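You operate a simulated robot arm through the tools that you are given. There is no shell and no other tool.

Carry out the task below with a simulated two-armed robot. There is one attempt and no reset: what you move stays moved.

JOB
Set the top drawer's divider to 25 cm and stand both tea towels in that space.
Fine: the two are on the counter, the third stays in its drawer; shut the drawer. Set down upright: red-striped tea towel, blue-striped tea towel.
Where things are to end (x, y in the base frame): red-striped tea towel within 0.03 m of [0.59, -0.19]; blue-striped tea towel within 0.03 m of [0.62, -0.11].

The check looks at the end state, three seconds after you hand in, the way a careful person would. Anything else that was tipped, shoved, dropped, spilled or broken makes it a failure. Flat cloth is picked up by pressing the open fingertips on it (5 to 10 N) and closing them slowly along it; thin cloth reads only 2 to 8 mm in the jaws.

ROBOT AND FRAMES
Two 7-joint arms with two-finger parallel grippers on one trunk, on a base that drives. Base frame: it is fixed to the floor where the robot stands at the start and does not move with it; the origin is under the middle of the robot, x ahead of it, y to its left, z up; the surface under the hand at the start is at about z = 0.91. Lengths are in m, angles in degrees, forces in N, time in s.
The left shoulder is at the start at [0.07, 0.13, 1.212], the right one opposite. With the tool pointing down near the work surface each hand reaches from about 0.22 to 0.52 m from the robot's upright axis, wherever it stands, measured 20 degrees to its own side. Places, roughly: drawer divider [0.7, -0.2, 0.8]; inside of the top drawer [0.7, -0.1, 0.7]; top drawer [0.6, -0.1, 0.8]. Payload 1.57 kg a hand.
The tool frame of a hand sits at the grasp point between the pads (the TCP): z along the fingers, y along the line on which they close. The tips reach 0.03 m beyond it. The gripper opens to 0.08 m. The fingers are 0.017 m wide and 0.012 m thick; the gripper's body (0.04 by 0.082 m) begins 0.08 m behind the TCP.
Orientation is that of the tool frame in the base frame, as [roll, pitch, yaw] about the fixed x, y, z axes, in that order (R = Rz(yaw) Ry(pitch) Rx(roll)). With the fingers straight down and closing along the base's y, the tool's x points along the base's -x, its y along +y and its z along -z.

CONTROLS
- The arms move only by the tool play_rows. It takes "left_motion", "right_motion" or both (then of equal length, played together; a hand with none holds still); each is a list of rows, each a list of 7 numbers: the shift along the tool's x, y, z in units of 500 mm (1.0 is 500 mm), then the turn, a rotation vector about the tool's x, y, z in units of 60 degrees (1.0 is 60 degrees), then the opening in per cent of the stroke, from 0 (shut) to 100 (fully open). In form: [[dx, dy, dz, ax, ay, az, fingers], ...]. A call has 1 to 20 rows; each row is the pose to reach, as a shift and turn from the pose commanded when the call began, along the tool's axes at that moment. A call with a number of a shift or a turn outside -1 to 1 is refused whole. Rows are played at 5 a second. More than 0.05 m and 8.6 degrees between two rows, or a gripper value outside its range, and nothing of the call is played. Where a pose cannot be reached the arm comes as near as it can. A force on the tool above 40 N (or 10 N above the force at the start of the call, whichever is more), or a blocked arm, ends the call early, and 0.2 s more pass. Each finger travels about 0.108 m/s and halts on what it meets, pressing with about 27 N; the grip force reading is that of the motor and also rises with nothing between the fingers. The clock runs only during rows and for 0.2 s after the last one: add rows that repeat a pose to give the fingers time. The reply holds the time, the measured pose of the TCP, the force on the tool along the base axes, the opening and the grip force, in the units named above and with some noise, with the torque about the TCP (base axes, N m) and any sound that the robot's microphone picked up.
- Cameras (640 x 400 px; columns grow to the right, rows downward): "scene" is now at [0.1287, 0.0021, 1.418]; the picture's right is [0.02, -1.00, 0.00], its down [-0.78, -0.01, -0.63] and it looks along [0.63, 0.01, -0.78] (base axes); focal length 214 px, centre (320, 200). "left" rides on the left gripper at [0.072, 0.007, -0.122] in its tool frame; the picture's right is [-0.09, 1.00, 0.00], its down [-0.84, -0.08, -0.54] and it looks along [-0.54, -0.05, 0.84] (tool axes); focal length 238 px, centre (320, 200). "right" rides on the right gripper at [0.072, -0.007, -0.122] in its tool frame; the picture's right is [0.09, 1.00, 0.00], its down [-0.84, 0.08, -0.54] and it looks along [-0.54, 0.05, 0.84] (tool axes); focal length 238 px, centre (320, 200). There is no depth. A picture from a camera that has moved, and an enlarged one, comes with that camera's place and axes in the base frame and with its lens.
- camera(camera): a new picture of that camera. It takes no simulated time.
- move_column(by): slides the trunk up (or, below 0, down) by that many m; the arms and the scene camera ride with it, the base frame stays. It gives what a move gives, with no picture.
- roll_base(legs): drives the robot by 1 to 6 legs, each [ahead, left, turn to the left] in m, m and degrees, along the robot's own axes; the way and the turn of a leg run together, so that a leg with both is an arc; at most 1.5 m and 180 degrees a leg. The arms and the cameras ride along, it lands a little off, and it stops where it bumps. It gives what a move gives.
- turn_head(pan, tilt): turns the head with the scene camera to pan (to the left, within 86 degrees either way) and tilt (down, from -29 to 69), counted from straight ahead of the robot. It gives what a move gives.
- enlarge(camera, box): a new picture of the part [left, top, right, bottom] of that camera's present view, enlarged. It takes no simulated time.
- finish_job(): hands the job in; it is judged then, once.

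Nothing tells you exact positions but the pictures and the camera data. Unless the task says otherwise, let go and move clear before handing in.

The tools are called after "Call:" as name(argument=value, ...) on one line, values as JSON. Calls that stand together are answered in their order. play_rows: Moves the arms, as the interface text tells. Its arguments: {"type":"object","properties":{"left_motion":{"type":"array","items":{"type":"array","items":{"type":"number"}}},"right_motion":{"type":"array","items":{"type":"array","items":{"type":"number"}}}},"required":[]} The other tools are called the same way: move_column (by) slides the trunk up or down; roll_base (legs) drives the base; turn_head (pan, tilt) turns the head that bears the scene camera; camera (camera) takes a picture; enlarge (camera, box) takes an enlarged picture of a part of a camera's view; finish_job () hands the job in.

At the start:

```text
time: 0.0
left_position: [0.3693, 0.2259, 1.1795]
left_ee_rot: [179.9, 0.0, -179.8]
left_contact_force: [0.3, -0.3, 0.2]
left_moment: [-0.01, -0.03, 0.04]
left_width: 0.0801
left_finger_force: 0.0
right_position: [0.3889, -0.0977, 1.2354]
right_ee_rot: [-180.0, 0.0, 179.9]
right_contact_force: [0.5, -0.4, 0.7]
right_moment: [0.03, 0.02, 0.01]
right_width: 0.08
right_finger_force: 0.0
trunk travel left (down, up): [-0.85, 0.09]
robot x, y, heading: [0.0002, 0.0001, 0.4]
head pan, tilt: [1.0, 50.9]
```

scene: 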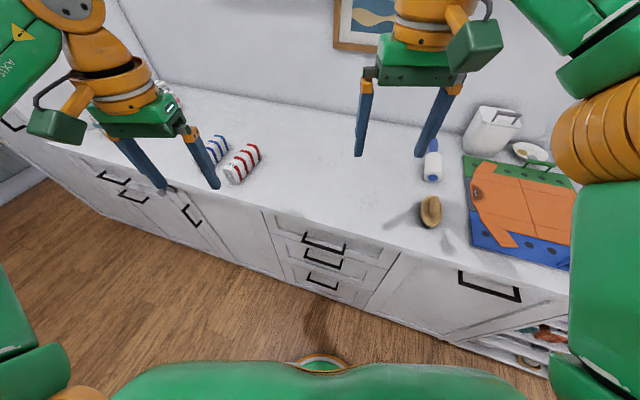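
right: 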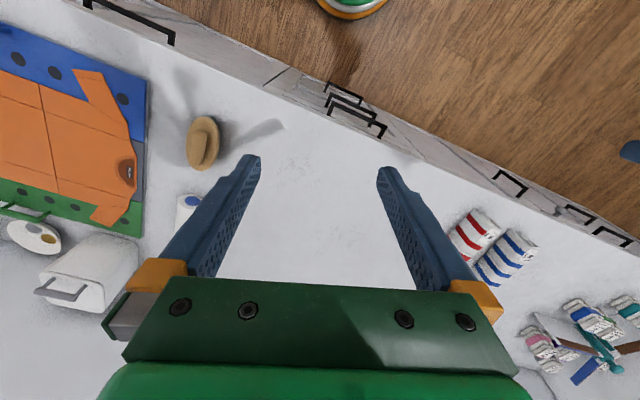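
left: 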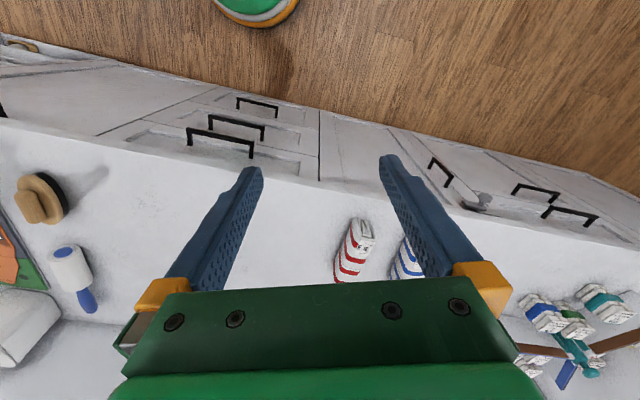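

I see a counter set at an angle to the robot, with a drawer stack in the middle and red- and blue-striped rolled towels on the counter to the left. I'll look closer before moving anything.

Call:
enlarge(camera="scene", box=[180, 120, 420, 320])

Call:
enlarge(camera="left", box=[320, 120, 640, 400])

Call:
enlarge(camera="right", box=[260, 60, 640, 400])

Call:
enlarge(camera="scene", box=[380, 90, 620, 290])

```text
2.00 times, centred on (300, 220) of scene
camera zoom: at [0.1287, 0.0021, 1.418], right [0.02, -1.0, 0.0], down [-0.78, -0.01, -0.63], along [0.63, 0.01, -0.78], focal length 429 px, centre (360, 160)
```

zoom: 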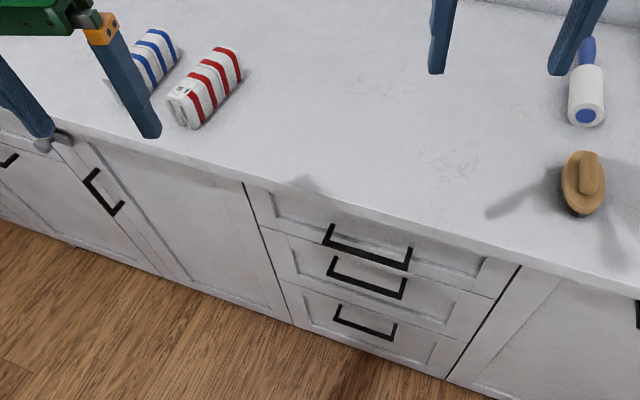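

```text
1.43 times, centred on (480, 260) of left
camera zoom: at [0.2968, 0.2319, 1.3028], right [0.09, 1.0, 0.0], down [0.84, -0.08, 0.54], along [0.54, -0.05, -0.84], focal length 340 px, centre (91, 114)
```

zoom: 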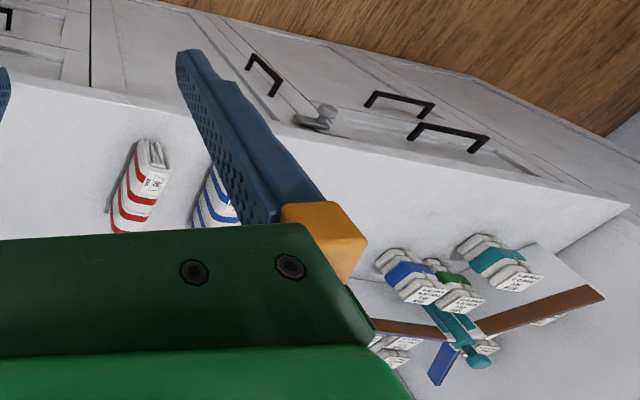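

```text
1.18 times, centred on (450, 230) of right
camera zoom: at [0.3169, -0.1033, 1.3583], right [-0.09, 1.0, 0.0], down [0.84, 0.08, 0.54], along [0.54, 0.05, -0.84], focal length 280 px, centre (167, 165)
```

zoom: 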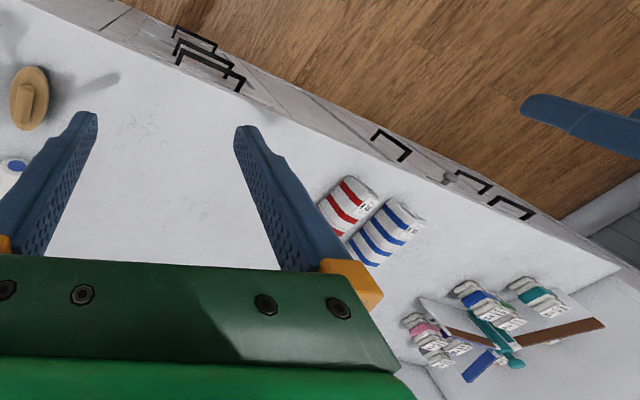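

```text
2.00 times, centred on (500, 190) of scene
camera zoom: at [0.1287, 0.0021, 1.418], right [0.02, -1.0, 0.0], down [-0.78, -0.01, -0.63], along [0.63, 0.01, -0.78], focal length 429 px, centre (-40, 220)
```

zoom: 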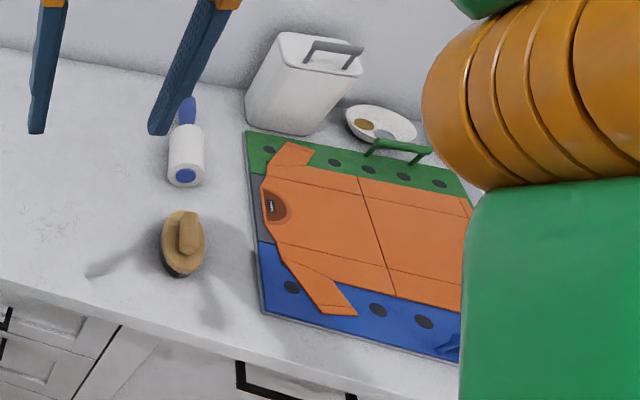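

The two towels sit left of centre, and the drawer stack's front runs at about 19° to my facing. I'll enlarge on the towels, the handle and the rack at the left.

Call:
enlarge(camera="right", box=[430, 190, 558, 270])

Call:
enlarge(camera="left", box=[310, 200, 438, 280])

Call:
enlarge(camera="scene", box=[200, 110, 296, 170])

Call:
enlarge(camera="left", box=[120, 80, 320, 205])

```text
5.00 times, centred on (494, 230) of right
camera zoom: at [0.3169, -0.1033, 1.3583], right [-0.09, 1.0, 0.0], down [0.84, 0.08, 0.54], along [0.54, 0.05, -0.84], focal length 1192 px, centre (-550, 50)
```

zoom: 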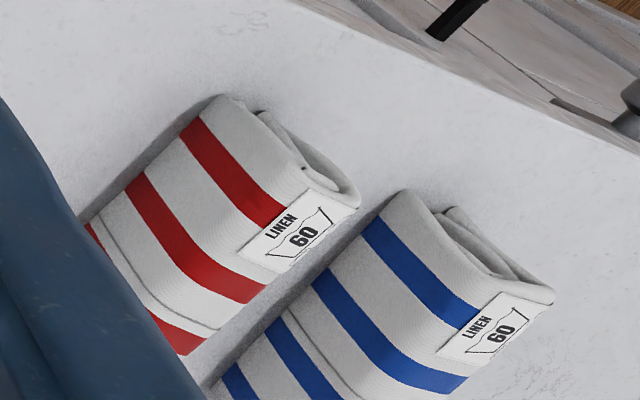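

```text
5.00 times, centred on (374, 240) of left
camera zoom: at [0.2968, 0.2319, 1.3028], right [0.09, 1.0, 0.0], down [0.84, -0.08, 0.54], along [0.54, -0.05, -0.84], focal length 1192 px, centre (50, 0)
```

zoom: 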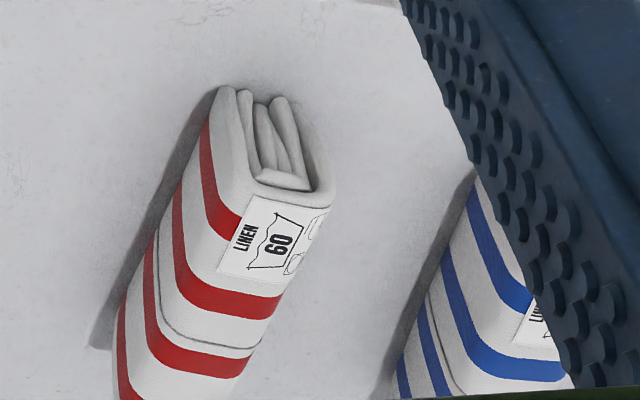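

```text
6.67 times, centred on (248, 140) of scene
camera zoom: at [0.1287, 0.0021, 1.418], right [0.02, -1.0, 0.0], down [-0.78, -0.01, -0.63], along [0.63, 0.01, -0.78], focal length 1430 px, centre (800, 600)
```

zoom: 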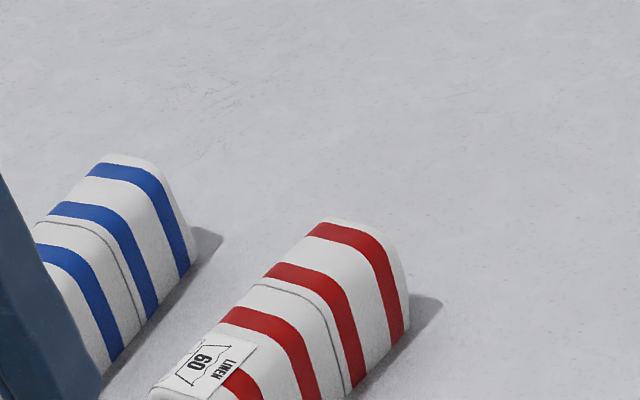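

```text
3.20 times, centred on (220, 142) of left
camera zoom: at [0.2968, 0.2319, 1.3028], right [0.09, 1.0, 0.0], down [0.84, -0.08, 0.54], along [0.54, -0.05, -0.84], focal length 763 px, centre (640, 384)
```

zoom: 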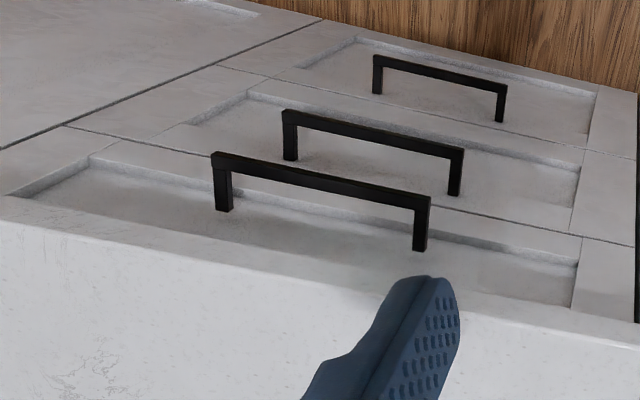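

The towels are already standing as folded blocks near the counter's front edge, about 0.1–0.15 m long. I'll turn to face the drawer front squarely (heading about −19°) and back off a little so there's room to open it.

Call:
roll_base(legs=[[0, 0, -19.4], [-0.12, 0, 0]])

```text
time: 2.3
left_position: [0.313, 0.1291, 1.1786]
left_ee_rot: [-180.0, -0.2, 160.8]
left_contact_force: [0.4, 0.3, -0.6]
left_moment: [0.01, 0.04, -0.02]
left_width: 0.0799
left_finger_force: 0.1
right_position: [0.2251, -0.1833, 1.2341]
right_ee_rot: [180.0, -0.2, 160.5]
right_contact_force: [0.6, 0.1, 0.1]
right_moment: [-0.01, 0.03, 0.01]
right_width: 0.0799
right_finger_force: 0.1
trunk travel left (down, up): [-0.85, 0.09]
robot x, y, heading: [-0.1127, 0.0359, -19.5]
head pan, tilt: [1.0, 50.9]
```

Call:
camera(camera="scene")

Call:
camera(camera="left")

```text
taken
camera scene: at [0.0141, -0.002, 1.4175], right [-0.31, -0.95, 0.0], down [-0.74, 0.24, -0.63], along [0.6, -0.2, -0.78], focal length 214 px, centre (320, 200)
```

scene: 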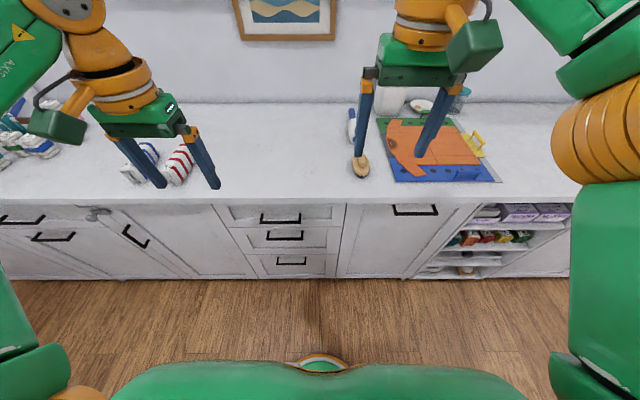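

```text
taken
camera left: at [0.2486, 0.1584, 1.3016], right [0.42, 0.91, 0.0], down [0.77, -0.35, 0.54], along [0.49, -0.22, -0.84], focal length 238 px, centre (320, 200)
```

left: 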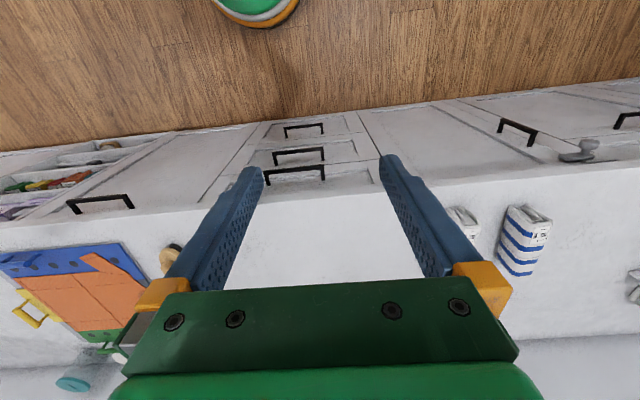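

Now I'm square to the drawers. I'll zoom on the top handle in both cameras to triangulate it.

Call:
enlarge(camera="scene", box=[220, 190, 348, 270])

Call:
enlarge(camera="left", box=[230, 110, 390, 210])

Call:
enlarge(camera="left", box=[440, 180, 568, 280])

Call:
enlarge(camera="scene", box=[80, 120, 240, 220])

```text
5.00 times, centred on (284, 230) of scene
camera zoom: at [0.0141, -0.002, 1.4175], right [-0.31, -0.95, 0.0], down [-0.74, 0.24, -0.63], along [0.6, -0.2, -0.78], focal length 1072 px, centre (500, 50)
```

zoom: 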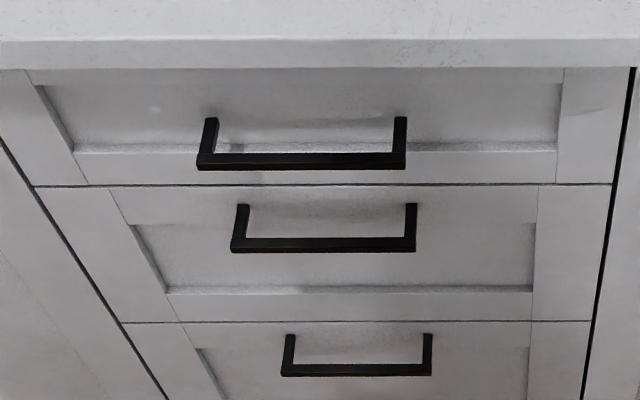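

```text
4.00 times, centred on (310, 160) of left
camera zoom: at [0.2486, 0.1584, 1.3016], right [0.42, 0.91, 0.0], down [0.77, -0.35, 0.54], along [0.49, -0.22, -0.84], focal length 953 px, centre (360, 360)
```

zoom: 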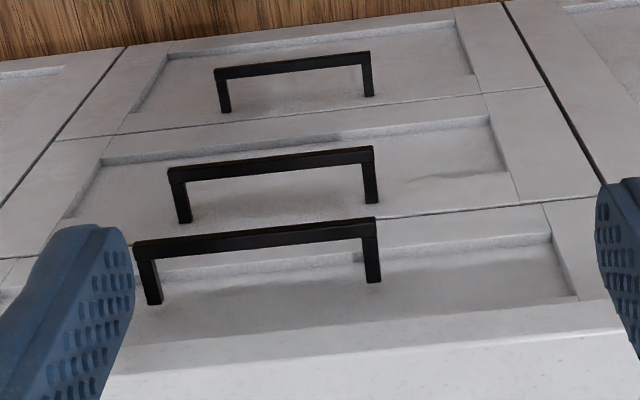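

```text
4.00 times, centred on (504, 230) of left
camera zoom: at [0.2486, 0.1584, 1.3016], right [0.42, 0.91, 0.0], down [0.77, -0.35, 0.54], along [0.49, -0.22, -0.84], focal length 953 px, centre (-416, 80)
```

zoom: 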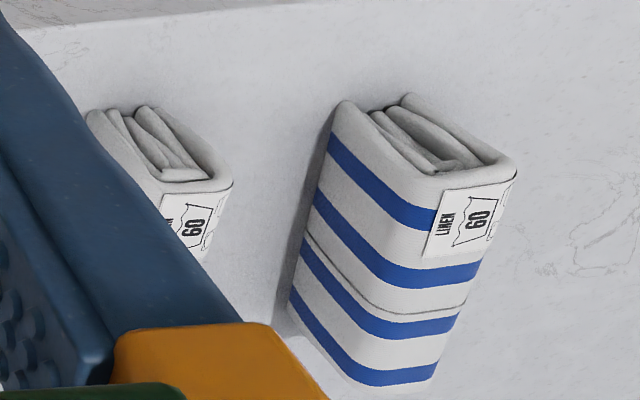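

```text
4.00 times, centred on (160, 170) of scene
camera zoom: at [0.0141, -0.002, 1.4175], right [-0.31, -0.95, 0.0], down [-0.74, 0.24, -0.63], along [0.6, -0.2, -0.78], focal length 858 px, centre (960, 320)
```

zoom: 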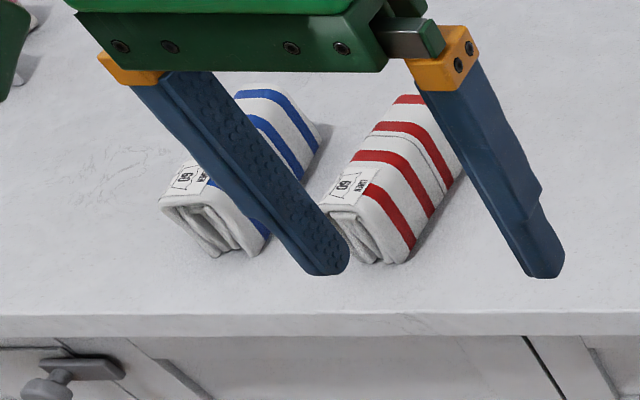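

The top handle's bar is about 0.147 m long, centred near (0.45, 0.00, 0.78), standing about 4 cm off the front. I'll tilt the left hand to point forward so it can grip the bar from the front.

Call:
play_rows(left_motion=[[-0.04, 0, 0, 0, -0.133, 0, 100], [-0.08, 0, 0, 0, -0.267, 0, 100], [-0.12, 0, 0, 0, -0.4, 0, 100], [-0.16, 0, 0, 0, -0.533, 0, 100], [-0.2, 0, 0, 0, -0.667, 0, 100], [-0.2, 0, 0, 0, -0.8, 0, 100], [-0.2, 0, 0, 0, -0.933, 0, 100], [-0.2, 0, 0, 0, -0.933, 0, 100]])

```text
time: 4.1
left_position: [0.4049, 0.0964, 1.1795]
left_ee_rot: [-179.9, 56.0, 160.7]
left_contact_force: [-0.3, 0.6, -0.8]
left_moment: [-0.01, 0.04, 0.01]
left_width: 0.08
left_finger_force: 0.0
right_position: [0.2223, -0.1815, 1.2342]
right_ee_rot: [180.0, 0.0, 160.6]
right_contact_force: [0.5, -0.4, 0.2]
right_moment: [0.0, 0.01, 0.0]
right_width: 0.0799
right_finger_force: 0.2
trunk travel left (down, up): [-0.85, 0.09]
robot x, y, heading: [-0.1145, 0.0399, -19.0]
head pan, tilt: [1.0, 50.9]
```

The tilt is going well. I'll finish tilting to horizontal.

Call:
play_rows(left_motion=[[0, 0, 0, 0, -0.14, 0, 100], [0, 0, 0, 0, -0.28, 0, 100], [0, 0, 0, 0, -0.42, 0, 100], [0, 0, 0, 0, -0.56, 0, 100], [0, 0, 0, 0, -0.567, 0, 100]])

Call:
play_rows(left_motion=[[0, 0, 0, 0, 0, 0.14, 100], [0, 0, 0, 0, 0, 0.28, 100], [0, 0, 0, 0, 0, 0.42, 100], [0, 0, 0, 0, 0, 0.56, 100], [0, 0, 0, 0, 0, 0.7, 100], [0, 0, 0, 0, 0, 0.75, 100], [0, 0, 0, 0, 0, 0.75, 100]])

Call:
play_rows(left_motion=[[0, 0, 0, 0, 0, 0.14, 100], [0, 0, 0, 0, 0, 0.28, 100], [0, 0, 0, 0, 0, 0.42, 100], [0, 0, 0, 0, 0, 0.56, 100], [0, 0, 0, 0, 0, 0.7, 100], [0, 0, 0, 0, 0, 0.75, 100], [0, 0, 0, 0, 0, 0.75, 100]])

Call:
camera(camera="scene")

Call:
camera(camera="left")

```text
time: 5.3
left_position: [0.4047, 0.0959, 1.1803]
left_ee_rot: [-179.8, 78.4, 160.9]
left_contact_force: [-0.2, 0.1, -0.7]
left_moment: [-0.02, -0.01, 0.0]
left_width: 0.0799
left_finger_force: 0.1
left hand out of reach, approached as far as the arm can: row 4, 5
right_position: [0.2215, -0.1809, 1.2337]
right_ee_rot: [-180.0, 0.0, 160.5]
right_contact_force: [-0.7, -0.5, 0.4]
right_moment: [-0.01, -0.02, 0.02]
right_width: 0.0801
right_finger_force: 0.0
trunk travel left (down, up): [-0.85, 0.09]
robot x, y, heading: [-0.1153, 0.04, -19.3]
head pan, tilt: [1.0, 50.9]
```

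```text
time: 6.9
left_position: [0.4045, 0.0968, 1.1801]
left_ee_rot: [106.2, 43.8, 82.1]
left_contact_force: [0.7, 0.4, -0.7]
left_moment: [0.04, 0.0, -0.03]
left_width: 0.0798
left_finger_force: 0.0
right_position: [0.2215, -0.1823, 1.2344]
right_ee_rot: [-179.9, 0.0, 160.6]
right_contact_force: [0.8, -0.9, -0.4]
right_moment: [0.01, 0.01, 0.02]
right_width: 0.0801
right_finger_force: 0.0
trunk travel left (down, up): [-0.85, 0.09]
robot x, y, heading: [-0.111, 0.0402, -19.6]
head pan, tilt: [1.0, 50.9]
```

```text
time: 8.5
left_position: [0.4089, 0.105, 1.1903]
left_ee_rot: [101.8, 0.0, 70.8]
left_contact_force: [0.2, 0.2, -0.2]
left_moment: [0.0, -0.02, -0.03]
left_width: 0.0801
left_finger_force: 0.1
left hand out of reach, approached as far as the arm can: row 5, 6, 7
right_position: [0.2213, -0.1808, 1.2338]
right_ee_rot: [180.0, 0.1, 160.6]
right_contact_force: [0.0, 0.1, -0.4]
right_moment: [-0.02, 0.01, 0.0]
right_width: 0.0803
right_finger_force: 0.0
trunk travel left (down, up): [-0.85, 0.09]
robot x, y, heading: [-0.1134, 0.0353, -19.3]
head pan, tilt: [1.0, 50.9]
```

```text
taken
camera scene: at [0.0097, -0.0006, 1.418], right [-0.31, -0.95, 0.0], down [-0.74, 0.24, -0.63], along [0.6, -0.2, -0.78], focal length 214 px, centre (320, 200)
```

scene: 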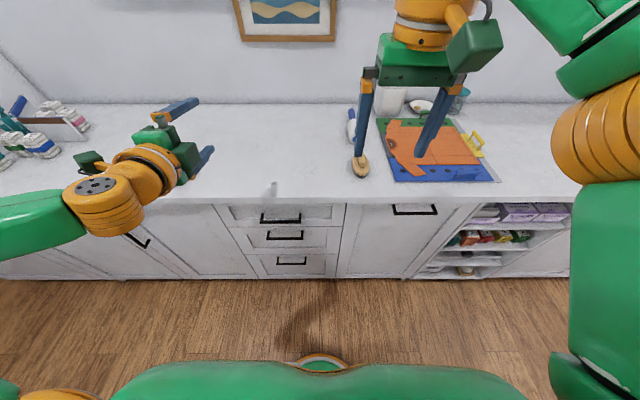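

```text
taken
camera left: at [0.3216, 0.2114, 1.2232], right [0.16, -0.15, 0.97], down [-0.79, -0.61, 0.04], along [0.59, -0.78, -0.22], focal length 238 px, centre (320, 200)
```

left: 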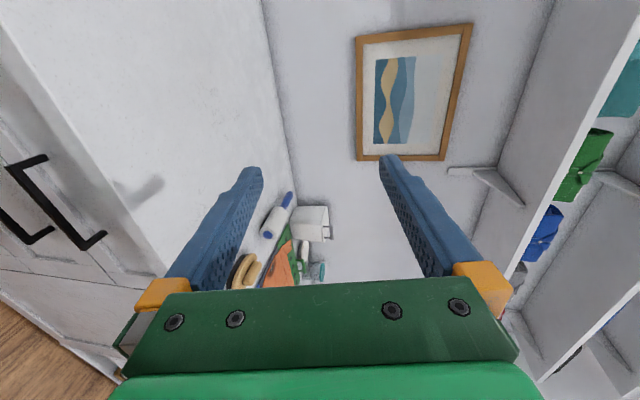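

The left hand now points forward (about 12° below level) with its fingers closing vertically. I'll lower the trunk to bring it to handle height; both hands are clear in front of the counter.

Call:
move_column(by=-0.38)

Call:
camera(camera="scene")

Call:
camera(camera="left")

```text
time: 12.2
left_position: [0.4088, 0.1051, 0.8123]
left_ee_rot: [101.7, 0.1, 70.8]
left_contact_force: [-0.4, -0.3, 0.0]
left_moment: [-0.01, -0.03, 0.03]
left_width: 0.0799
left_finger_force: 0.1
right_position: [0.2221, -0.1815, 0.8558]
right_ee_rot: [-180.0, 0.0, 160.6]
right_contact_force: [-0.1, 0.0, -0.3]
right_moment: [-0.05, 0.0, 0.03]
right_width: 0.0802
right_finger_force: 0.0
trunk travel left (down, up): [-0.47, 0.47]
robot x, y, heading: [-0.1124, 0.0415, -19.6]
head pan, tilt: [1.0, 50.9]
```

```text
taken
camera scene: at [0.0092, -0.0003, 1.038], right [-0.31, -0.95, 0.0], down [-0.74, 0.24, -0.63], along [0.6, -0.2, -0.78], focal length 214 px, centre (320, 200)
```

scene: 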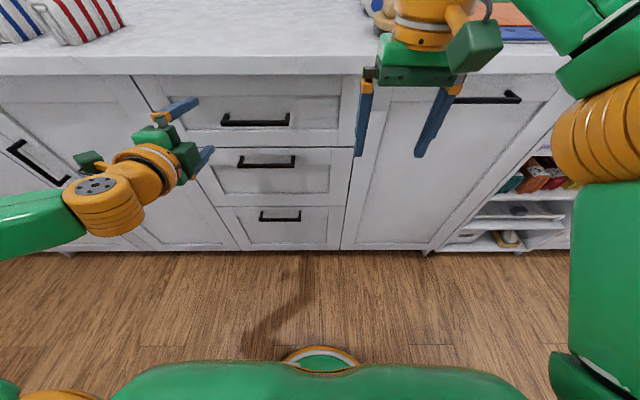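

```text
taken
camera left: at [0.3211, 0.2117, 0.8432], right [0.16, -0.15, 0.98], down [-0.79, -0.61, 0.04], along [0.59, -0.78, -0.22], focal length 238 px, centre (320, 200)
```

left: 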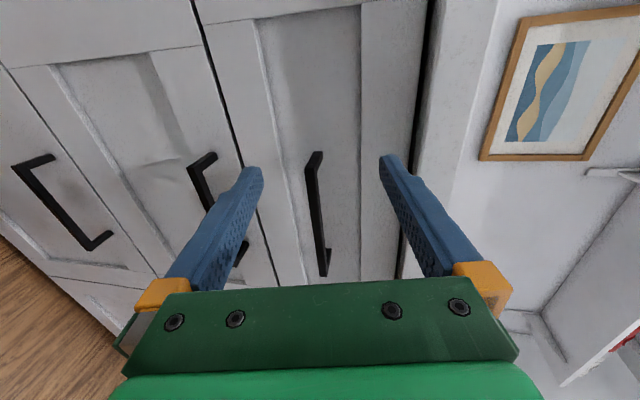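

From both cameras the bar centre comes out near (0.445, 0.0, 0.79). I'll slide the left hand sideways in front of it, then advance.

Call:
play_rows(left_motion=[[-0.06, -0.005, 0, 0, 0, 0, 100], [-0.12, -0.01, 0, 0, 0, 0, 100], [-0.1746, -0.0152, 0, 0, 0, 0, 100], [-0.1746, -0.0152, 0.03, 0, 0, 0, 100], [-0.1746, -0.0152, 0.06, 0, 0, 0, 100], [-0.1746, -0.0152, 0.06, 0, 0, 0, 100]])

Call:
camera(camera="scene")

Call:
camera(camera="left")

```text
time: 13.6
left_position: [0.4069, 0.0126, 0.7977]
left_ee_rot: [101.7, 0.0, 70.8]
left_contact_force: [-0.2, 0.4, -0.4]
left_moment: [-0.01, 0.0, 0.01]
left_width: 0.0802
left_finger_force: 0.1
right_position: [0.2222, -0.1817, 0.8547]
right_ee_rot: [180.0, 0.0, 160.7]
right_contact_force: [-0.6, 0.2, 0.2]
right_moment: [0.0, -0.01, 0.02]
right_width: 0.0803
right_finger_force: 0.1
trunk travel left (down, up): [-0.47, 0.47]
robot x, y, heading: [-0.1164, 0.0403, -19.4]
head pan, tilt: [1.0, 50.9]
```

```text
taken
camera scene: at [0.0091, -0.0002, 1.038], right [-0.31, -0.95, 0.0], down [-0.74, 0.24, -0.63], along [0.6, -0.2, -0.78], focal length 214 px, centre (320, 200)
```

scene: 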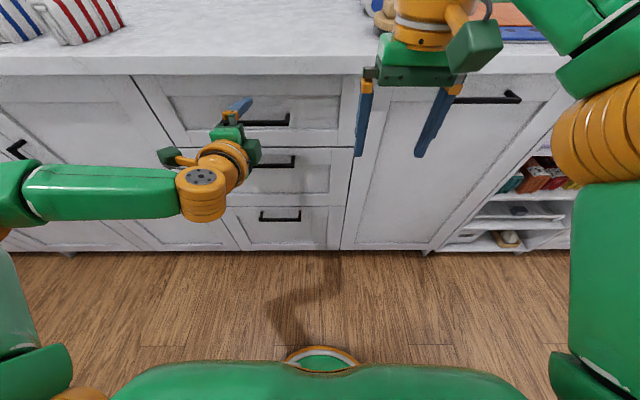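

```text
taken
camera left: at [0.3185, 0.1196, 0.8305], right [0.16, -0.15, 0.98], down [-0.79, -0.61, 0.04], along [0.59, -0.78, -0.22], focal length 238 px, centre (320, 200)
```

left: 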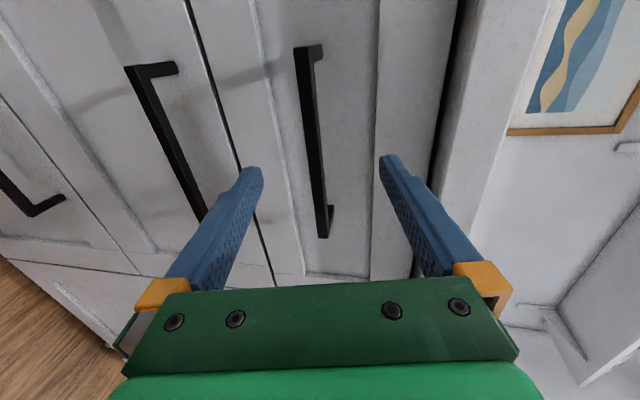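

The bar lies centred between the open fingers. I'll advance about 3.6 cm and close on it.

Call:
play_rows(left_motion=[[0, 0, 0.036, 0, 0, 0, 100], [0, 0, 0.072, 0, 0, 0, 100], [0, 0, 0.072, 0, 0, 0, 60], [0, 0, 0.072, 0, 0, 0, 20], [0, 0, 0.072, 0, 0, 0, 0], [0, 0, 0.072, 0, 0, 0, 0], [0, 0, 0.072, 0, 0, 0, 0]])

Call:
camera(camera="left")

```text
time: 15.2
left_position: [0.4396, 0.0014, 0.7888]
left_ee_rot: [102.1, 0.1, 70.9]
left_contact_force: [-16.7, 2.9, -23.4]
left_moment: [-0.43, 0.09, 0.3]
left_width: 0.011
left_finger_force: 28.4
right_position: [0.2229, -0.181, 0.8544]
right_ee_rot: [179.9, 0.1, 160.6]
right_contact_force: [0.4, -0.2, 0.7]
right_moment: [0.0, 0.03, -0.02]
right_width: 0.0798
right_finger_force: 0.0
trunk travel left (down, up): [-0.47, 0.47]
robot x, y, heading: [-0.1159, 0.0381, -19.4]
head pan, tilt: [1.0, 50.9]
```

```text
taken
camera left: at [0.3519, 0.1093, 0.8208], right [0.17, -0.15, 0.97], down [-0.79, -0.61, 0.04], along [0.59, -0.78, -0.22], focal length 238 px, centre (320, 200)
```

left: 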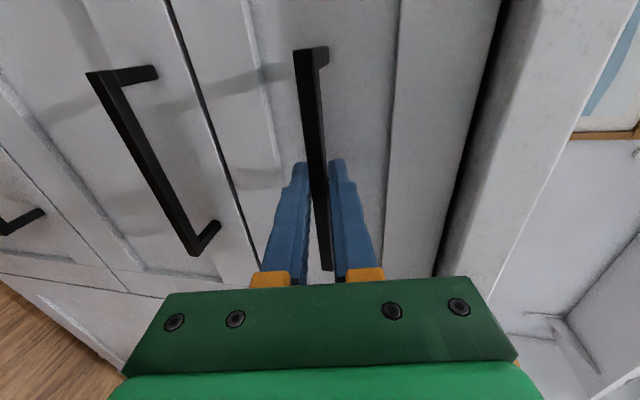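

The bar is gripped (11 mm). There's some residual force, so I'll ease the arm slightly down and back before pulling.

Call:
play_rows(left_motion=[[0, -0.006, -0.01, 0, 0, 0, 0], [0, -0.006, -0.02, 0, 0, 0, 0], [0, -0.006, -0.02, 0, 0, 0, 0]])

```text
time: 16.0
left_position: [0.4342, 0.004, 0.7872]
left_ee_rot: [101.8, 0.2, 70.8]
left_contact_force: [8.7, -3.9, -7.1]
left_moment: [-0.49, -0.04, 0.33]
left_width: 0.011
left_finger_force: 28.4
right_position: [0.2255, -0.1828, 0.8525]
right_ee_rot: [-179.9, -0.3, 160.6]
right_contact_force: [0.8, 1.0, 0.0]
right_moment: [0.0, -0.03, -0.04]
right_width: 0.08
right_finger_force: 0.0
trunk travel left (down, up): [-0.47, 0.47]
robot x, y, heading: [-0.1131, 0.0392, -19.4]
head pan, tilt: [1.0, 50.9]
```

Forces are small now. I'll drive back a little to test that the drawer comes along.

Call:
roll_base(legs=[[-0.1, 0, 0]])

Call:
camera(camera="scene")

```text
time: 17.1
left_position: [0.3369, 0.0363, 0.7889]
left_ee_rot: [102.0, 0.0, 70.7]
left_contact_force: [-1.0, -10.3, -12.5]
left_moment: [-0.7, 0.04, -0.75]
left_width: 0.0109
left_finger_force: 28.8
right_position: [0.1297, -0.1497, 0.8537]
right_ee_rot: [179.9, -0.2, 160.7]
right_contact_force: [-0.5, 0.5, 0.0]
right_moment: [0.02, 0.02, 0.0]
right_width: 0.08
right_finger_force: 0.1
trunk travel left (down, up): [-0.47, 0.47]
robot x, y, heading: [-0.2085, 0.0742, -19.2]
head pan, tilt: [1.0, 50.9]
```

```text
taken
camera scene: at [-0.083, 0.0302, 1.0375], right [-0.31, -0.95, 0.0], down [-0.74, 0.25, -0.63], along [0.6, -0.2, -0.78], focal length 214 px, centre (320, 200)
```

scene: 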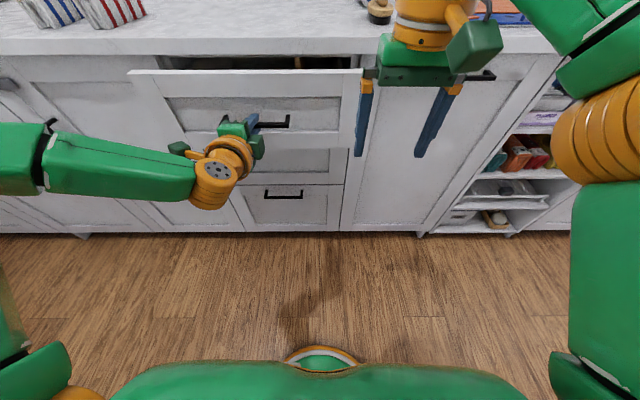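

The drawer is coming out smoothly. I'll pull it further.

Call:
roll_base(legs=[[-0.22, 0, 0]])

Call:
camera(camera="scene")

```text
time: 18.8
left_position: [0.1264, 0.1052, 0.7888]
left_ee_rot: [102.1, -0.2, 70.5]
left_contact_force: [-7.7, -23.9, -15.5]
left_moment: [-0.59, 0.02, -0.01]
left_width: 0.0115
left_finger_force: 29.0
right_position: [-0.0814, -0.0811, 0.8511]
right_ee_rot: [179.5, -0.3, 160.6]
right_contact_force: [0.2, 0.5, -0.7]
right_moment: [0.02, 0.02, -0.02]
right_width: 0.0799
right_finger_force: 0.0
trunk travel left (down, up): [-0.47, 0.47]
robot x, y, heading: [-0.4161, 0.1456, -19.2]
head pan, tilt: [1.0, 50.9]
```

```text
taken
camera scene: at [-0.2934, 0.0991, 1.0374], right [-0.31, -0.95, -0.01], down [-0.74, 0.25, -0.63], along [0.6, -0.19, -0.78], focal length 214 px, centre (320, 200)
```

scene: 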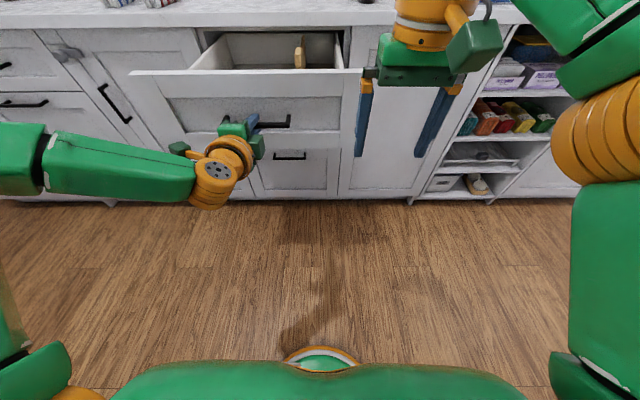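

The drawer is open about 0.32 m and I can see a wooden divider running front to back. I'll release the handle, back off, and raise the trunk to look in from above.

Call:
play_rows(left_motion=[[0, 0, 0, 0, 0, 0, 40], [0, 0, 0, 0, 0, 0, 80], [0, 0, 0, 0, 0, 0, 80], [0, 0, 0, 0, 0, 0, 80]])

Call:
roll_base(legs=[[-0.1, 0, 0]])

Call:
move_column(by=0.46)

Call:
camera(camera="scene")

```text
time: 19.8
left_position: [0.1254, 0.1108, 0.7895]
left_ee_rot: [101.9, 0.0, 70.5]
left_contact_force: [-0.1, -0.6, -0.4]
left_moment: [0.03, -0.01, 0.0]
left_width: 0.0637
left_finger_force: 0.1
right_position: [-0.0815, -0.0744, 0.8559]
right_ee_rot: [180.0, 0.0, 160.6]
right_contact_force: [0.3, 0.3, -0.8]
right_moment: [-0.04, 0.0, -0.04]
right_width: 0.0802
right_finger_force: 0.0
trunk travel left (down, up): [-0.47, 0.47]
robot x, y, heading: [-0.4207, 0.1461, -19.2]
head pan, tilt: [1.0, 50.9]
```

```text
time: 21.0
left_position: [0.0309, 0.1451, 0.7886]
left_ee_rot: [101.8, 0.1, 70.5]
left_contact_force: [0.9, -0.3, 0.2]
left_moment: [-0.04, -0.03, -0.01]
left_width: 0.064
left_finger_force: 0.1
right_position: [-0.1766, -0.0418, 0.8545]
right_ee_rot: [180.0, 0.0, 160.6]
right_contact_force: [-0.8, -0.2, -0.2]
right_moment: [0.0, -0.03, -0.04]
right_width: 0.0799
right_finger_force: 0.1
trunk travel left (down, up): [-0.47, 0.47]
robot x, y, heading: [-0.5123, 0.1812, -19.5]
head pan, tilt: [1.0, 50.9]
```

```text
refused: 0.46 is not a number from -0.4 to 0.4
```

```text
taken
camera scene: at [-0.3896, 0.1395, 1.038], right [-0.31, -0.95, 0.0], down [-0.74, 0.24, -0.63], along [0.6, -0.2, -0.78], focal length 214 px, centre (320, 200)
```

scene: 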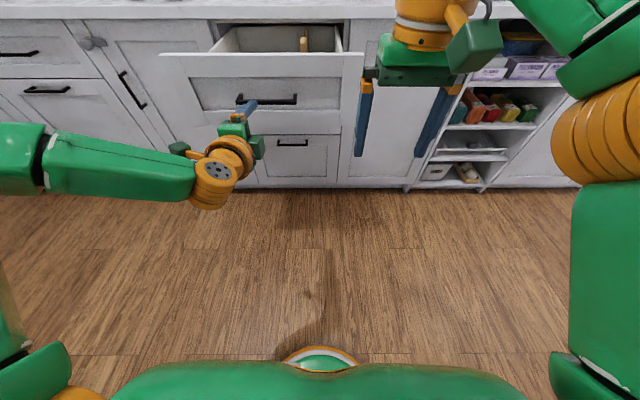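

Call:
move_column(by=0.4)

Call:
turn_head(pan=10, tilt=45)

Call:
camera(camera="scene")

```text
time: 24.8
left_position: [0.0299, 0.1443, 1.189]
left_ee_rot: [101.8, 0.1, 70.5]
left_contact_force: [0.7, -0.5, 0.3]
left_moment: [0.0, 0.01, -0.02]
left_width: 0.0639
left_finger_force: 0.0
right_position: [-0.1763, -0.0415, 1.2544]
right_ee_rot: [-180.0, 0.0, 160.6]
right_contact_force: [-0.1, 0.4, 0.2]
right_moment: [0.01, -0.02, 0.0]
right_width: 0.0798
right_finger_force: 0.1
trunk travel left (down, up): [-0.87, 0.07]
robot x, y, heading: [-0.5115, 0.1815, -19.5]
head pan, tilt: [1.0, 50.9]
```

```text
time: 25.5
left_position: [0.0311, 0.144, 1.1895]
left_ee_rot: [101.9, 0.1, 70.6]
left_contact_force: [0.6, 0.3, 0.0]
left_moment: [-0.02, -0.02, 0.03]
left_width: 0.0641
left_finger_force: 0.1
right_position: [-0.1772, -0.042, 1.2554]
right_ee_rot: [180.0, 0.0, 160.6]
right_contact_force: [0.5, 0.6, 0.0]
right_moment: [0.01, 0.03, -0.01]
right_width: 0.08
right_finger_force: 0.0
trunk travel left (down, up): [-0.87, 0.07]
robot x, y, heading: [-0.5112, 0.1776, -19.0]
head pan, tilt: [10.0, 45.0]
```

```text
taken
camera scene: at [-0.3814, 0.1503, 1.446], right [-0.16, -0.99, 0.0], down [-0.7, 0.12, -0.71], along [0.7, -0.11, -0.71], focal length 214 px, centre (320, 200)
```

scene: 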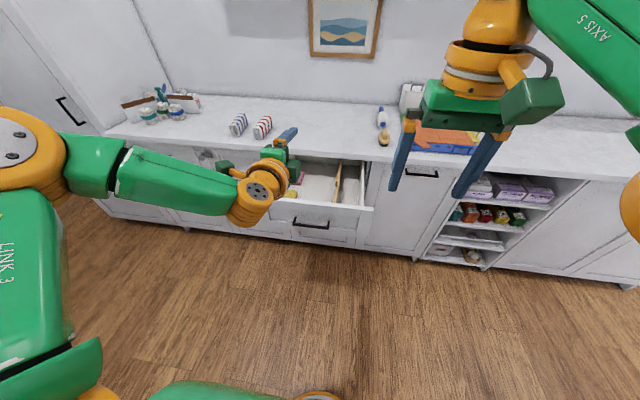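

I can see the open drawer with the divider and some small items at its left front. I'll return the left hand to pointing down and clear it from the view.

Call:
play_rows(left_motion=[[0, 0, 0, 0, 0, -0.14, 80], [0, 0, 0, 0, 0, -0.28, 80], [0, 0, 0, 0, 0, -0.42, 80], [0, 0, 0, 0, 0, -0.56, 80], [0, 0, 0, 0, 0, -0.7, 80], [0, 0, 0, 0, 0, -0.75, 80]])

Call:
play_rows(left_motion=[[0, 0, 0, 0, 0, -0.14, 80], [0, 0, 0, 0, 0, -0.28, 80], [0, 0, 0, 0, 0, -0.42, 80], [0, 0, 0, 0, 0, -0.56, 80], [0, 0, 0, 0, 0, -0.7, 80], [0, 0, 0, 0, 0, -0.75, 80]])

Call:
play_rows(left_motion=[[0, 0, 0, 0, 0.14, 0, 80], [0, 0, 0, 0, 0.28, 0, 80], [0, 0, 0, 0, 0.42, 0, 80], [0, 0, 0, 0, 0.56, 0, 80], [0, 0, 0, 0, 0.65, 0, 80], [0, 0, 0, 0, 0.65, 0, 80]])

Call:
play_rows(left_motion=[[0, 0, 0, 0, 0.14, 0, 80], [0, 0, 0, 0, 0.28, 0, 80], [0, 0, 0, 0, 0.42, 0, 80], [0, 0, 0, 0, 0.56, 0, 80], [0, 0, 0, 0, 0.65, 0, 80], [0, 0, 0, 0, 0.65, 0, 80]])

Call:
camera(camera="scene")

```text
time: 26.9
left_position: [0.0307, 0.1423, 1.1899]
left_ee_rot: [106.6, 44.0, 82.3]
left_contact_force: [-0.5, 0.3, 0.5]
left_moment: [0.02, 0.02, 0.0]
left_width: 0.0639
left_finger_force: 0.1
right_position: [-0.1768, -0.042, 1.2548]
right_ee_rot: [-180.0, -0.1, 160.6]
right_contact_force: [0.4, 0.4, -0.2]
right_moment: [-0.01, 0.05, 0.01]
right_width: 0.08
right_finger_force: 0.2
trunk travel left (down, up): [-0.87, 0.07]
robot x, y, heading: [-0.5145, 0.1784, -19.3]
head pan, tilt: [10.0, 45.0]
```

```text
time: 28.3
left_position: [0.0305, 0.1444, 1.1905]
left_ee_rot: [-178.9, 78.2, 161.7]
left_contact_force: [-0.1, 0.2, 0.1]
left_moment: [0.01, -0.01, 0.0]
left_width: 0.064
left_finger_force: 0.0
right_position: [-0.1766, -0.041, 1.2553]
right_ee_rot: [-179.9, 0.0, 160.5]
right_contact_force: [0.4, 1.1, -0.2]
right_moment: [0.04, -0.03, 0.01]
right_width: 0.0803
right_finger_force: 0.0
trunk travel left (down, up): [-0.87, 0.07]
robot x, y, heading: [-0.5087, 0.1807, -19.2]
head pan, tilt: [10.0, 45.0]
```

```text
time: 29.7
left_position: [0.0307, 0.1444, 1.1899]
left_ee_rot: [-179.9, 39.2, 160.6]
left_contact_force: [0.5, 0.6, 0.3]
left_moment: [0.02, 0.01, 0.0]
left_width: 0.0638
left_finger_force: 0.1
right_position: [-0.1767, -0.0412, 1.2543]
right_ee_rot: [-180.0, 0.1, 160.7]
right_contact_force: [-0.4, -0.8, 0.1]
right_moment: [-0.01, 0.01, -0.02]
right_width: 0.08
right_finger_force: 0.1
trunk travel left (down, up): [-0.87, 0.07]
robot x, y, heading: [-0.5087, 0.1754, -19.5]
head pan, tilt: [10.0, 45.0]
```

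```text
time: 31.1
left_position: [-0.0226, 0.1724, 1.1764]
left_ee_rot: [-179.9, 0.1, 160.5]
left_contact_force: [0.1, -0.1, 0.5]
left_moment: [0.0, 0.0, 0.01]
left_width: 0.0641
left_finger_force: 0.1
left hand out of reach, approached as far as the arm can: row 3, 4, 5, 6
right_position: [-0.1758, -0.0435, 1.2546]
right_ee_rot: [-180.0, 0.0, 160.7]
right_contact_force: [0.0, -0.4, 0.6]
right_moment: [0.03, -0.05, 0.04]
right_width: 0.0801
right_finger_force: 0.0
trunk travel left (down, up): [-0.87, 0.07]
robot x, y, heading: [-0.5128, 0.1766, -19.2]
head pan, tilt: [10.0, 45.0]
```

```text
taken
camera scene: at [-0.3812, 0.1492, 1.446], right [-0.16, -0.99, 0.0], down [-0.7, 0.12, -0.71], along [0.7, -0.11, -0.71], focal length 214 px, centre (320, 200)
```

scene: 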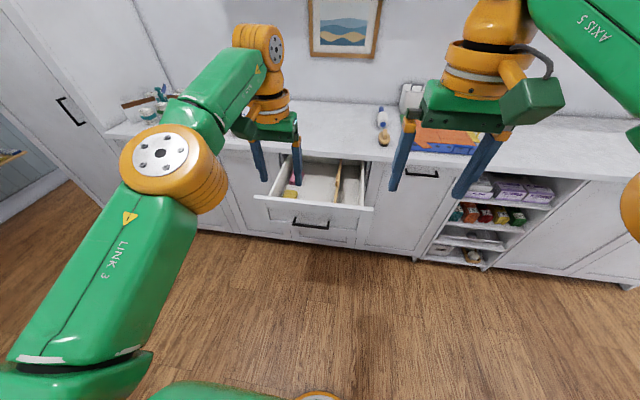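

Call:
enlarge(camera="scene", box=[240, 140, 400, 240])

Call:
enlarge(camera="left", box=[0, 0, 640, 400])

Call:
enlarge(camera="right", box=[200, 100, 640, 375])

```text
4.00 times, centred on (320, 190) of scene
camera zoom: at [-0.3812, 0.1492, 1.446], right [-0.16, -0.99, 0.0], down [-0.7, 0.12, -0.71], along [0.7, -0.11, -0.71], focal length 858 px, centre (320, 240)
```

zoom: 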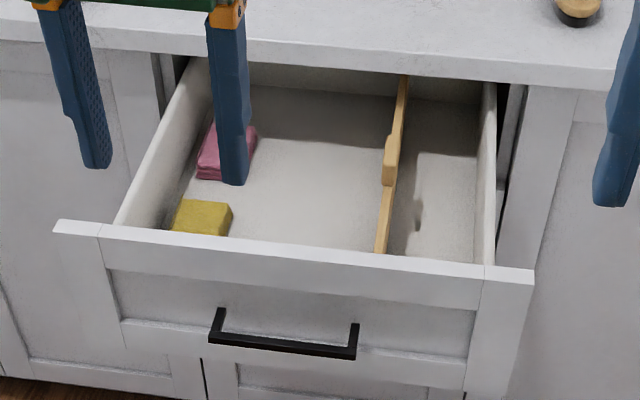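

```text
1.00 times, centred on (320, 200) of left (not enlarged: the box is as wide or as high as the picture)
camera zoom: at [-0.0887, 0.2032, 1.2987], right [0.42, 0.91, 0.0], down [0.76, -0.35, 0.54], along [0.49, -0.23, -0.84], focal length 238 px, centre (320, 200)
```

zoom: 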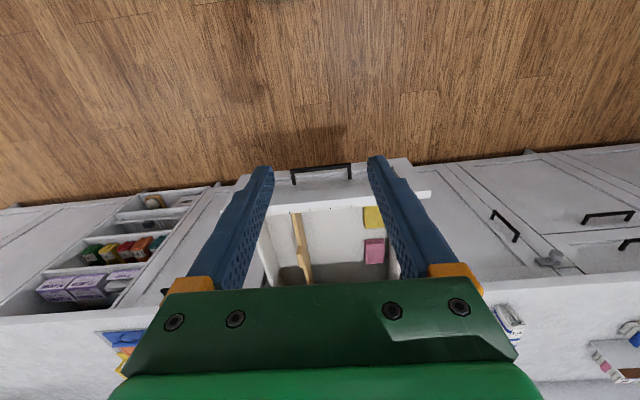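

```text
1.45 times, centred on (420, 238) of right
camera zoom: at [-0.2467, -0.0242, 1.3779], right [0.24, 0.97, 0.0], down [0.82, -0.21, 0.54], along [0.53, -0.13, -0.84], focal length 347 px, centre (174, 146)
```

zoom: 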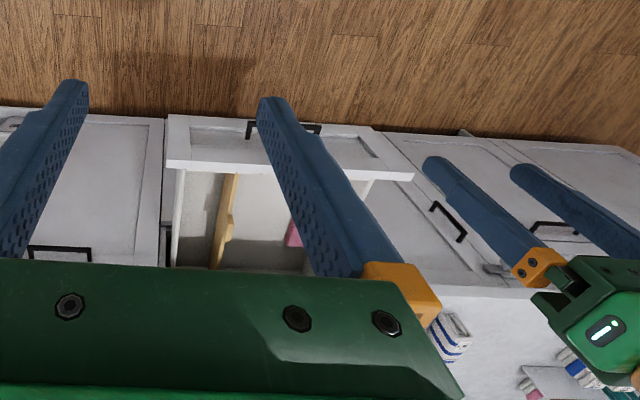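

The drawer holds the divider (with a grip knob) near its right wall, and two sponges at the left. The targets lie in the right-hand space, so the divider should move left to 25 cm. I'll drive closer so the hand can reach the knob from above.

Call:
roll_base(legs=[[0.3, 0, 0]])

Call:
turn_head(pan=0, tilt=60)

Call:
camera(camera="scene")

Call:
camera(camera="left")

```text
time: 33.1
left_position: [0.2587, 0.0736, 1.1778]
left_ee_rot: [-179.9, 0.3, 160.5]
left_contact_force: [-0.3, 0.4, 0.5]
left_moment: [0.02, 0.01, -0.02]
left_width: 0.0641
left_finger_force: 0.1
right_position: [0.1054, -0.141, 1.2561]
right_ee_rot: [180.0, 0.1, 160.5]
right_contact_force: [-0.7, 0.2, 0.0]
right_moment: [-0.02, 0.0, 0.02]
right_width: 0.0799
right_finger_force: 0.1
trunk travel left (down, up): [-0.87, 0.07]
robot x, y, heading: [-0.227, 0.0795, -19.3]
head pan, tilt: [10.0, 45.0]
```

```text
time: 33.9
left_position: [0.2611, 0.0724, 1.1775]
left_ee_rot: [-179.9, 0.2, 160.5]
left_contact_force: [-0.4, 0.4, -0.2]
left_moment: [0.0, 0.01, 0.0]
left_width: 0.064
left_finger_force: 0.0
right_position: [0.1074, -0.1419, 1.254]
right_ee_rot: [-179.9, 0.1, 160.5]
right_contact_force: [0.6, 0.3, 0.3]
right_moment: [0.02, 0.01, 0.01]
right_width: 0.0799
right_finger_force: 0.1
trunk travel left (down, up): [-0.87, 0.07]
robot x, y, heading: [-0.2286, 0.0829, -19.3]
head pan, tilt: [0.0, 60.0]
```

```text
taken
camera scene: at [-0.1148, 0.0413, 1.4267], right [-0.33, -0.94, 0.0], down [-0.82, 0.29, -0.5], along [0.47, -0.17, -0.87], focal length 214 px, centre (320, 200)
```

scene: 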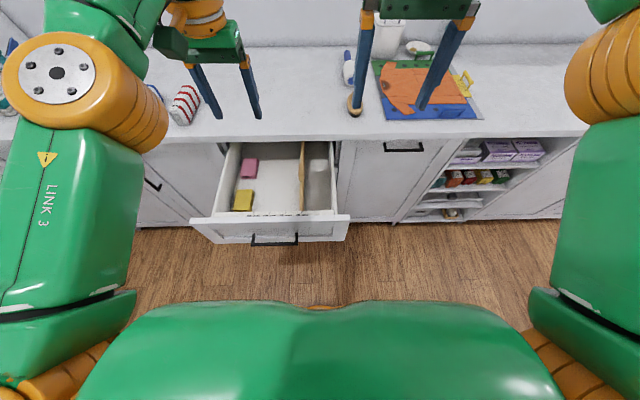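

```text
taken
camera left: at [0.1952, 0.1035, 1.2988], right [0.42, 0.91, 0.0], down [0.76, -0.35, 0.54], along [0.49, -0.23, -0.84], focal length 238 px, centre (320, 200)
```

left: 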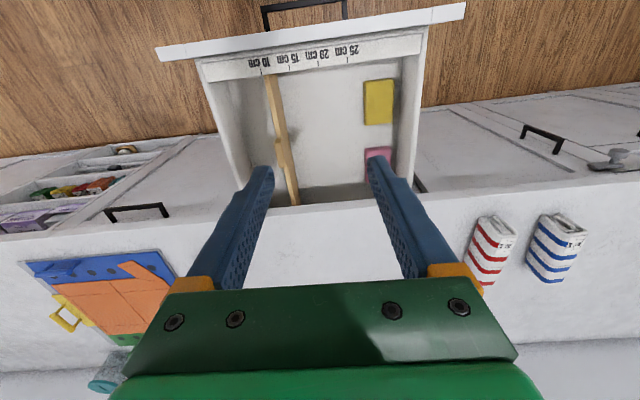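

There's a scale on the inside of the drawer front (10, 15, 20, 25 cm, growing to the left), and the divider now stands at 10. I'll zoom in on it.

Call:
enlarge(camera="left", box=[180, 10, 436, 210])

Call:
enlarge(camera="scene", box=[180, 125, 360, 255])

```text
2.00 times, centred on (308, 110) of left
camera zoom: at [0.1952, 0.1035, 1.2988], right [0.42, 0.91, 0.0], down [0.76, -0.35, 0.54], along [0.49, -0.23, -0.84], focal length 477 px, centre (344, 380)
```

zoom: 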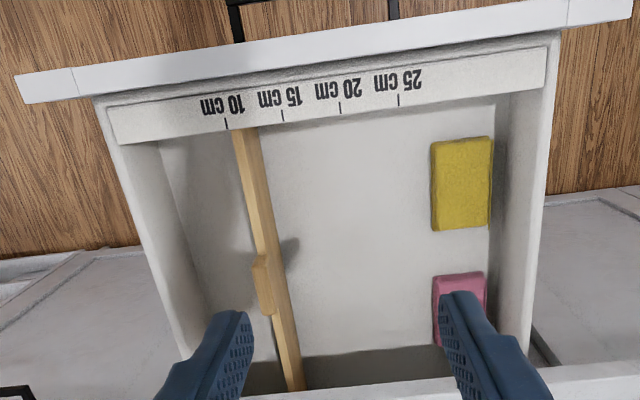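

```text
3.08 times, centred on (270, 190) of scene
camera zoom: at [-0.1148, 0.0413, 1.4267], right [-0.33, -0.94, 0.0], down [-0.82, 0.29, -0.5], along [0.47, -0.17, -0.87], focal length 660 px, centre (474, 231)
```

zoom: 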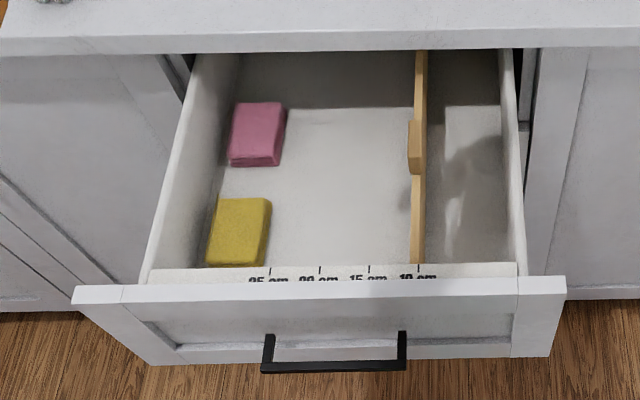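

The divider stands at the 10 cm tick, and the sponges leave room for it at 25. I'll drive a bit nearer and to the left, so that the left hand can grip the knob.

Call:
roll_base(legs=[[0.08, 0.05, 0]])

Call:
camera(camera="left")

Call:
camera(camera="scene")

```text
time: 35.0
left_position: [0.3468, 0.0918, 1.1787]
left_ee_rot: [180.0, 0.5, 160.4]
left_contact_force: [-0.1, -0.7, 0.0]
left_moment: [-0.02, -0.08, 0.02]
left_width: 0.0639
left_finger_force: 0.1
right_position: [0.1927, -0.1223, 1.2567]
right_ee_rot: [179.7, 0.2, 160.6]
right_contact_force: [-0.7, -0.7, 0.7]
right_moment: [-0.01, -0.03, 0.0]
right_width: 0.0803
right_finger_force: 0.2
trunk travel left (down, up): [-0.87, 0.07]
robot x, y, heading: [-0.1356, 0.0981, -19.6]
head pan, tilt: [0.0, 60.0]
```

```text
taken
camera left: at [0.2805, 0.1222, 1.3015], right [0.42, 0.91, 0.0], down [0.76, -0.35, 0.55], along [0.5, -0.23, -0.84], focal length 238 px, centre (320, 200)
```

left: 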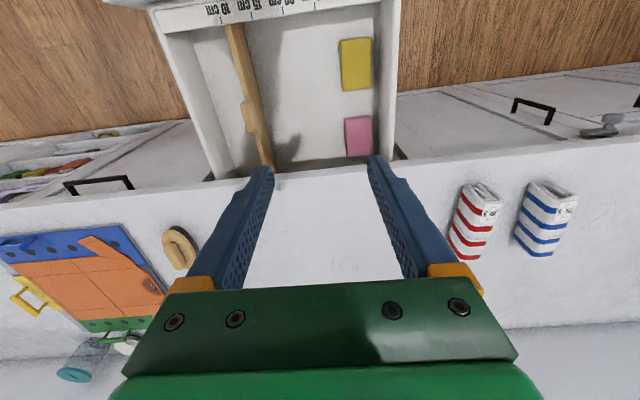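

```text
taken
camera scene: at [-0.0304, 0.0599, 1.4272], right [-0.33, -0.94, 0.0], down [-0.81, 0.29, -0.5], along [0.48, -0.17, -0.86], focal length 214 px, centre (320, 200)
```

scene: 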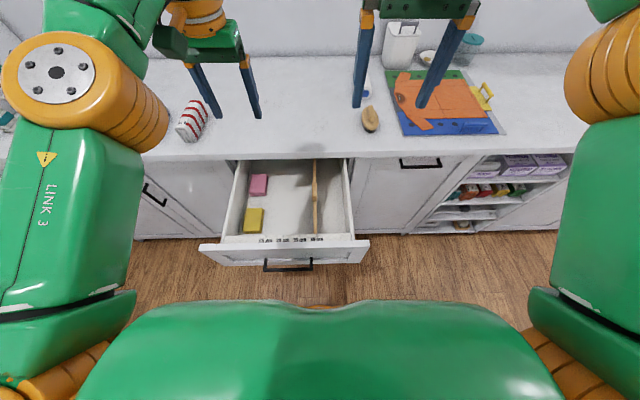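

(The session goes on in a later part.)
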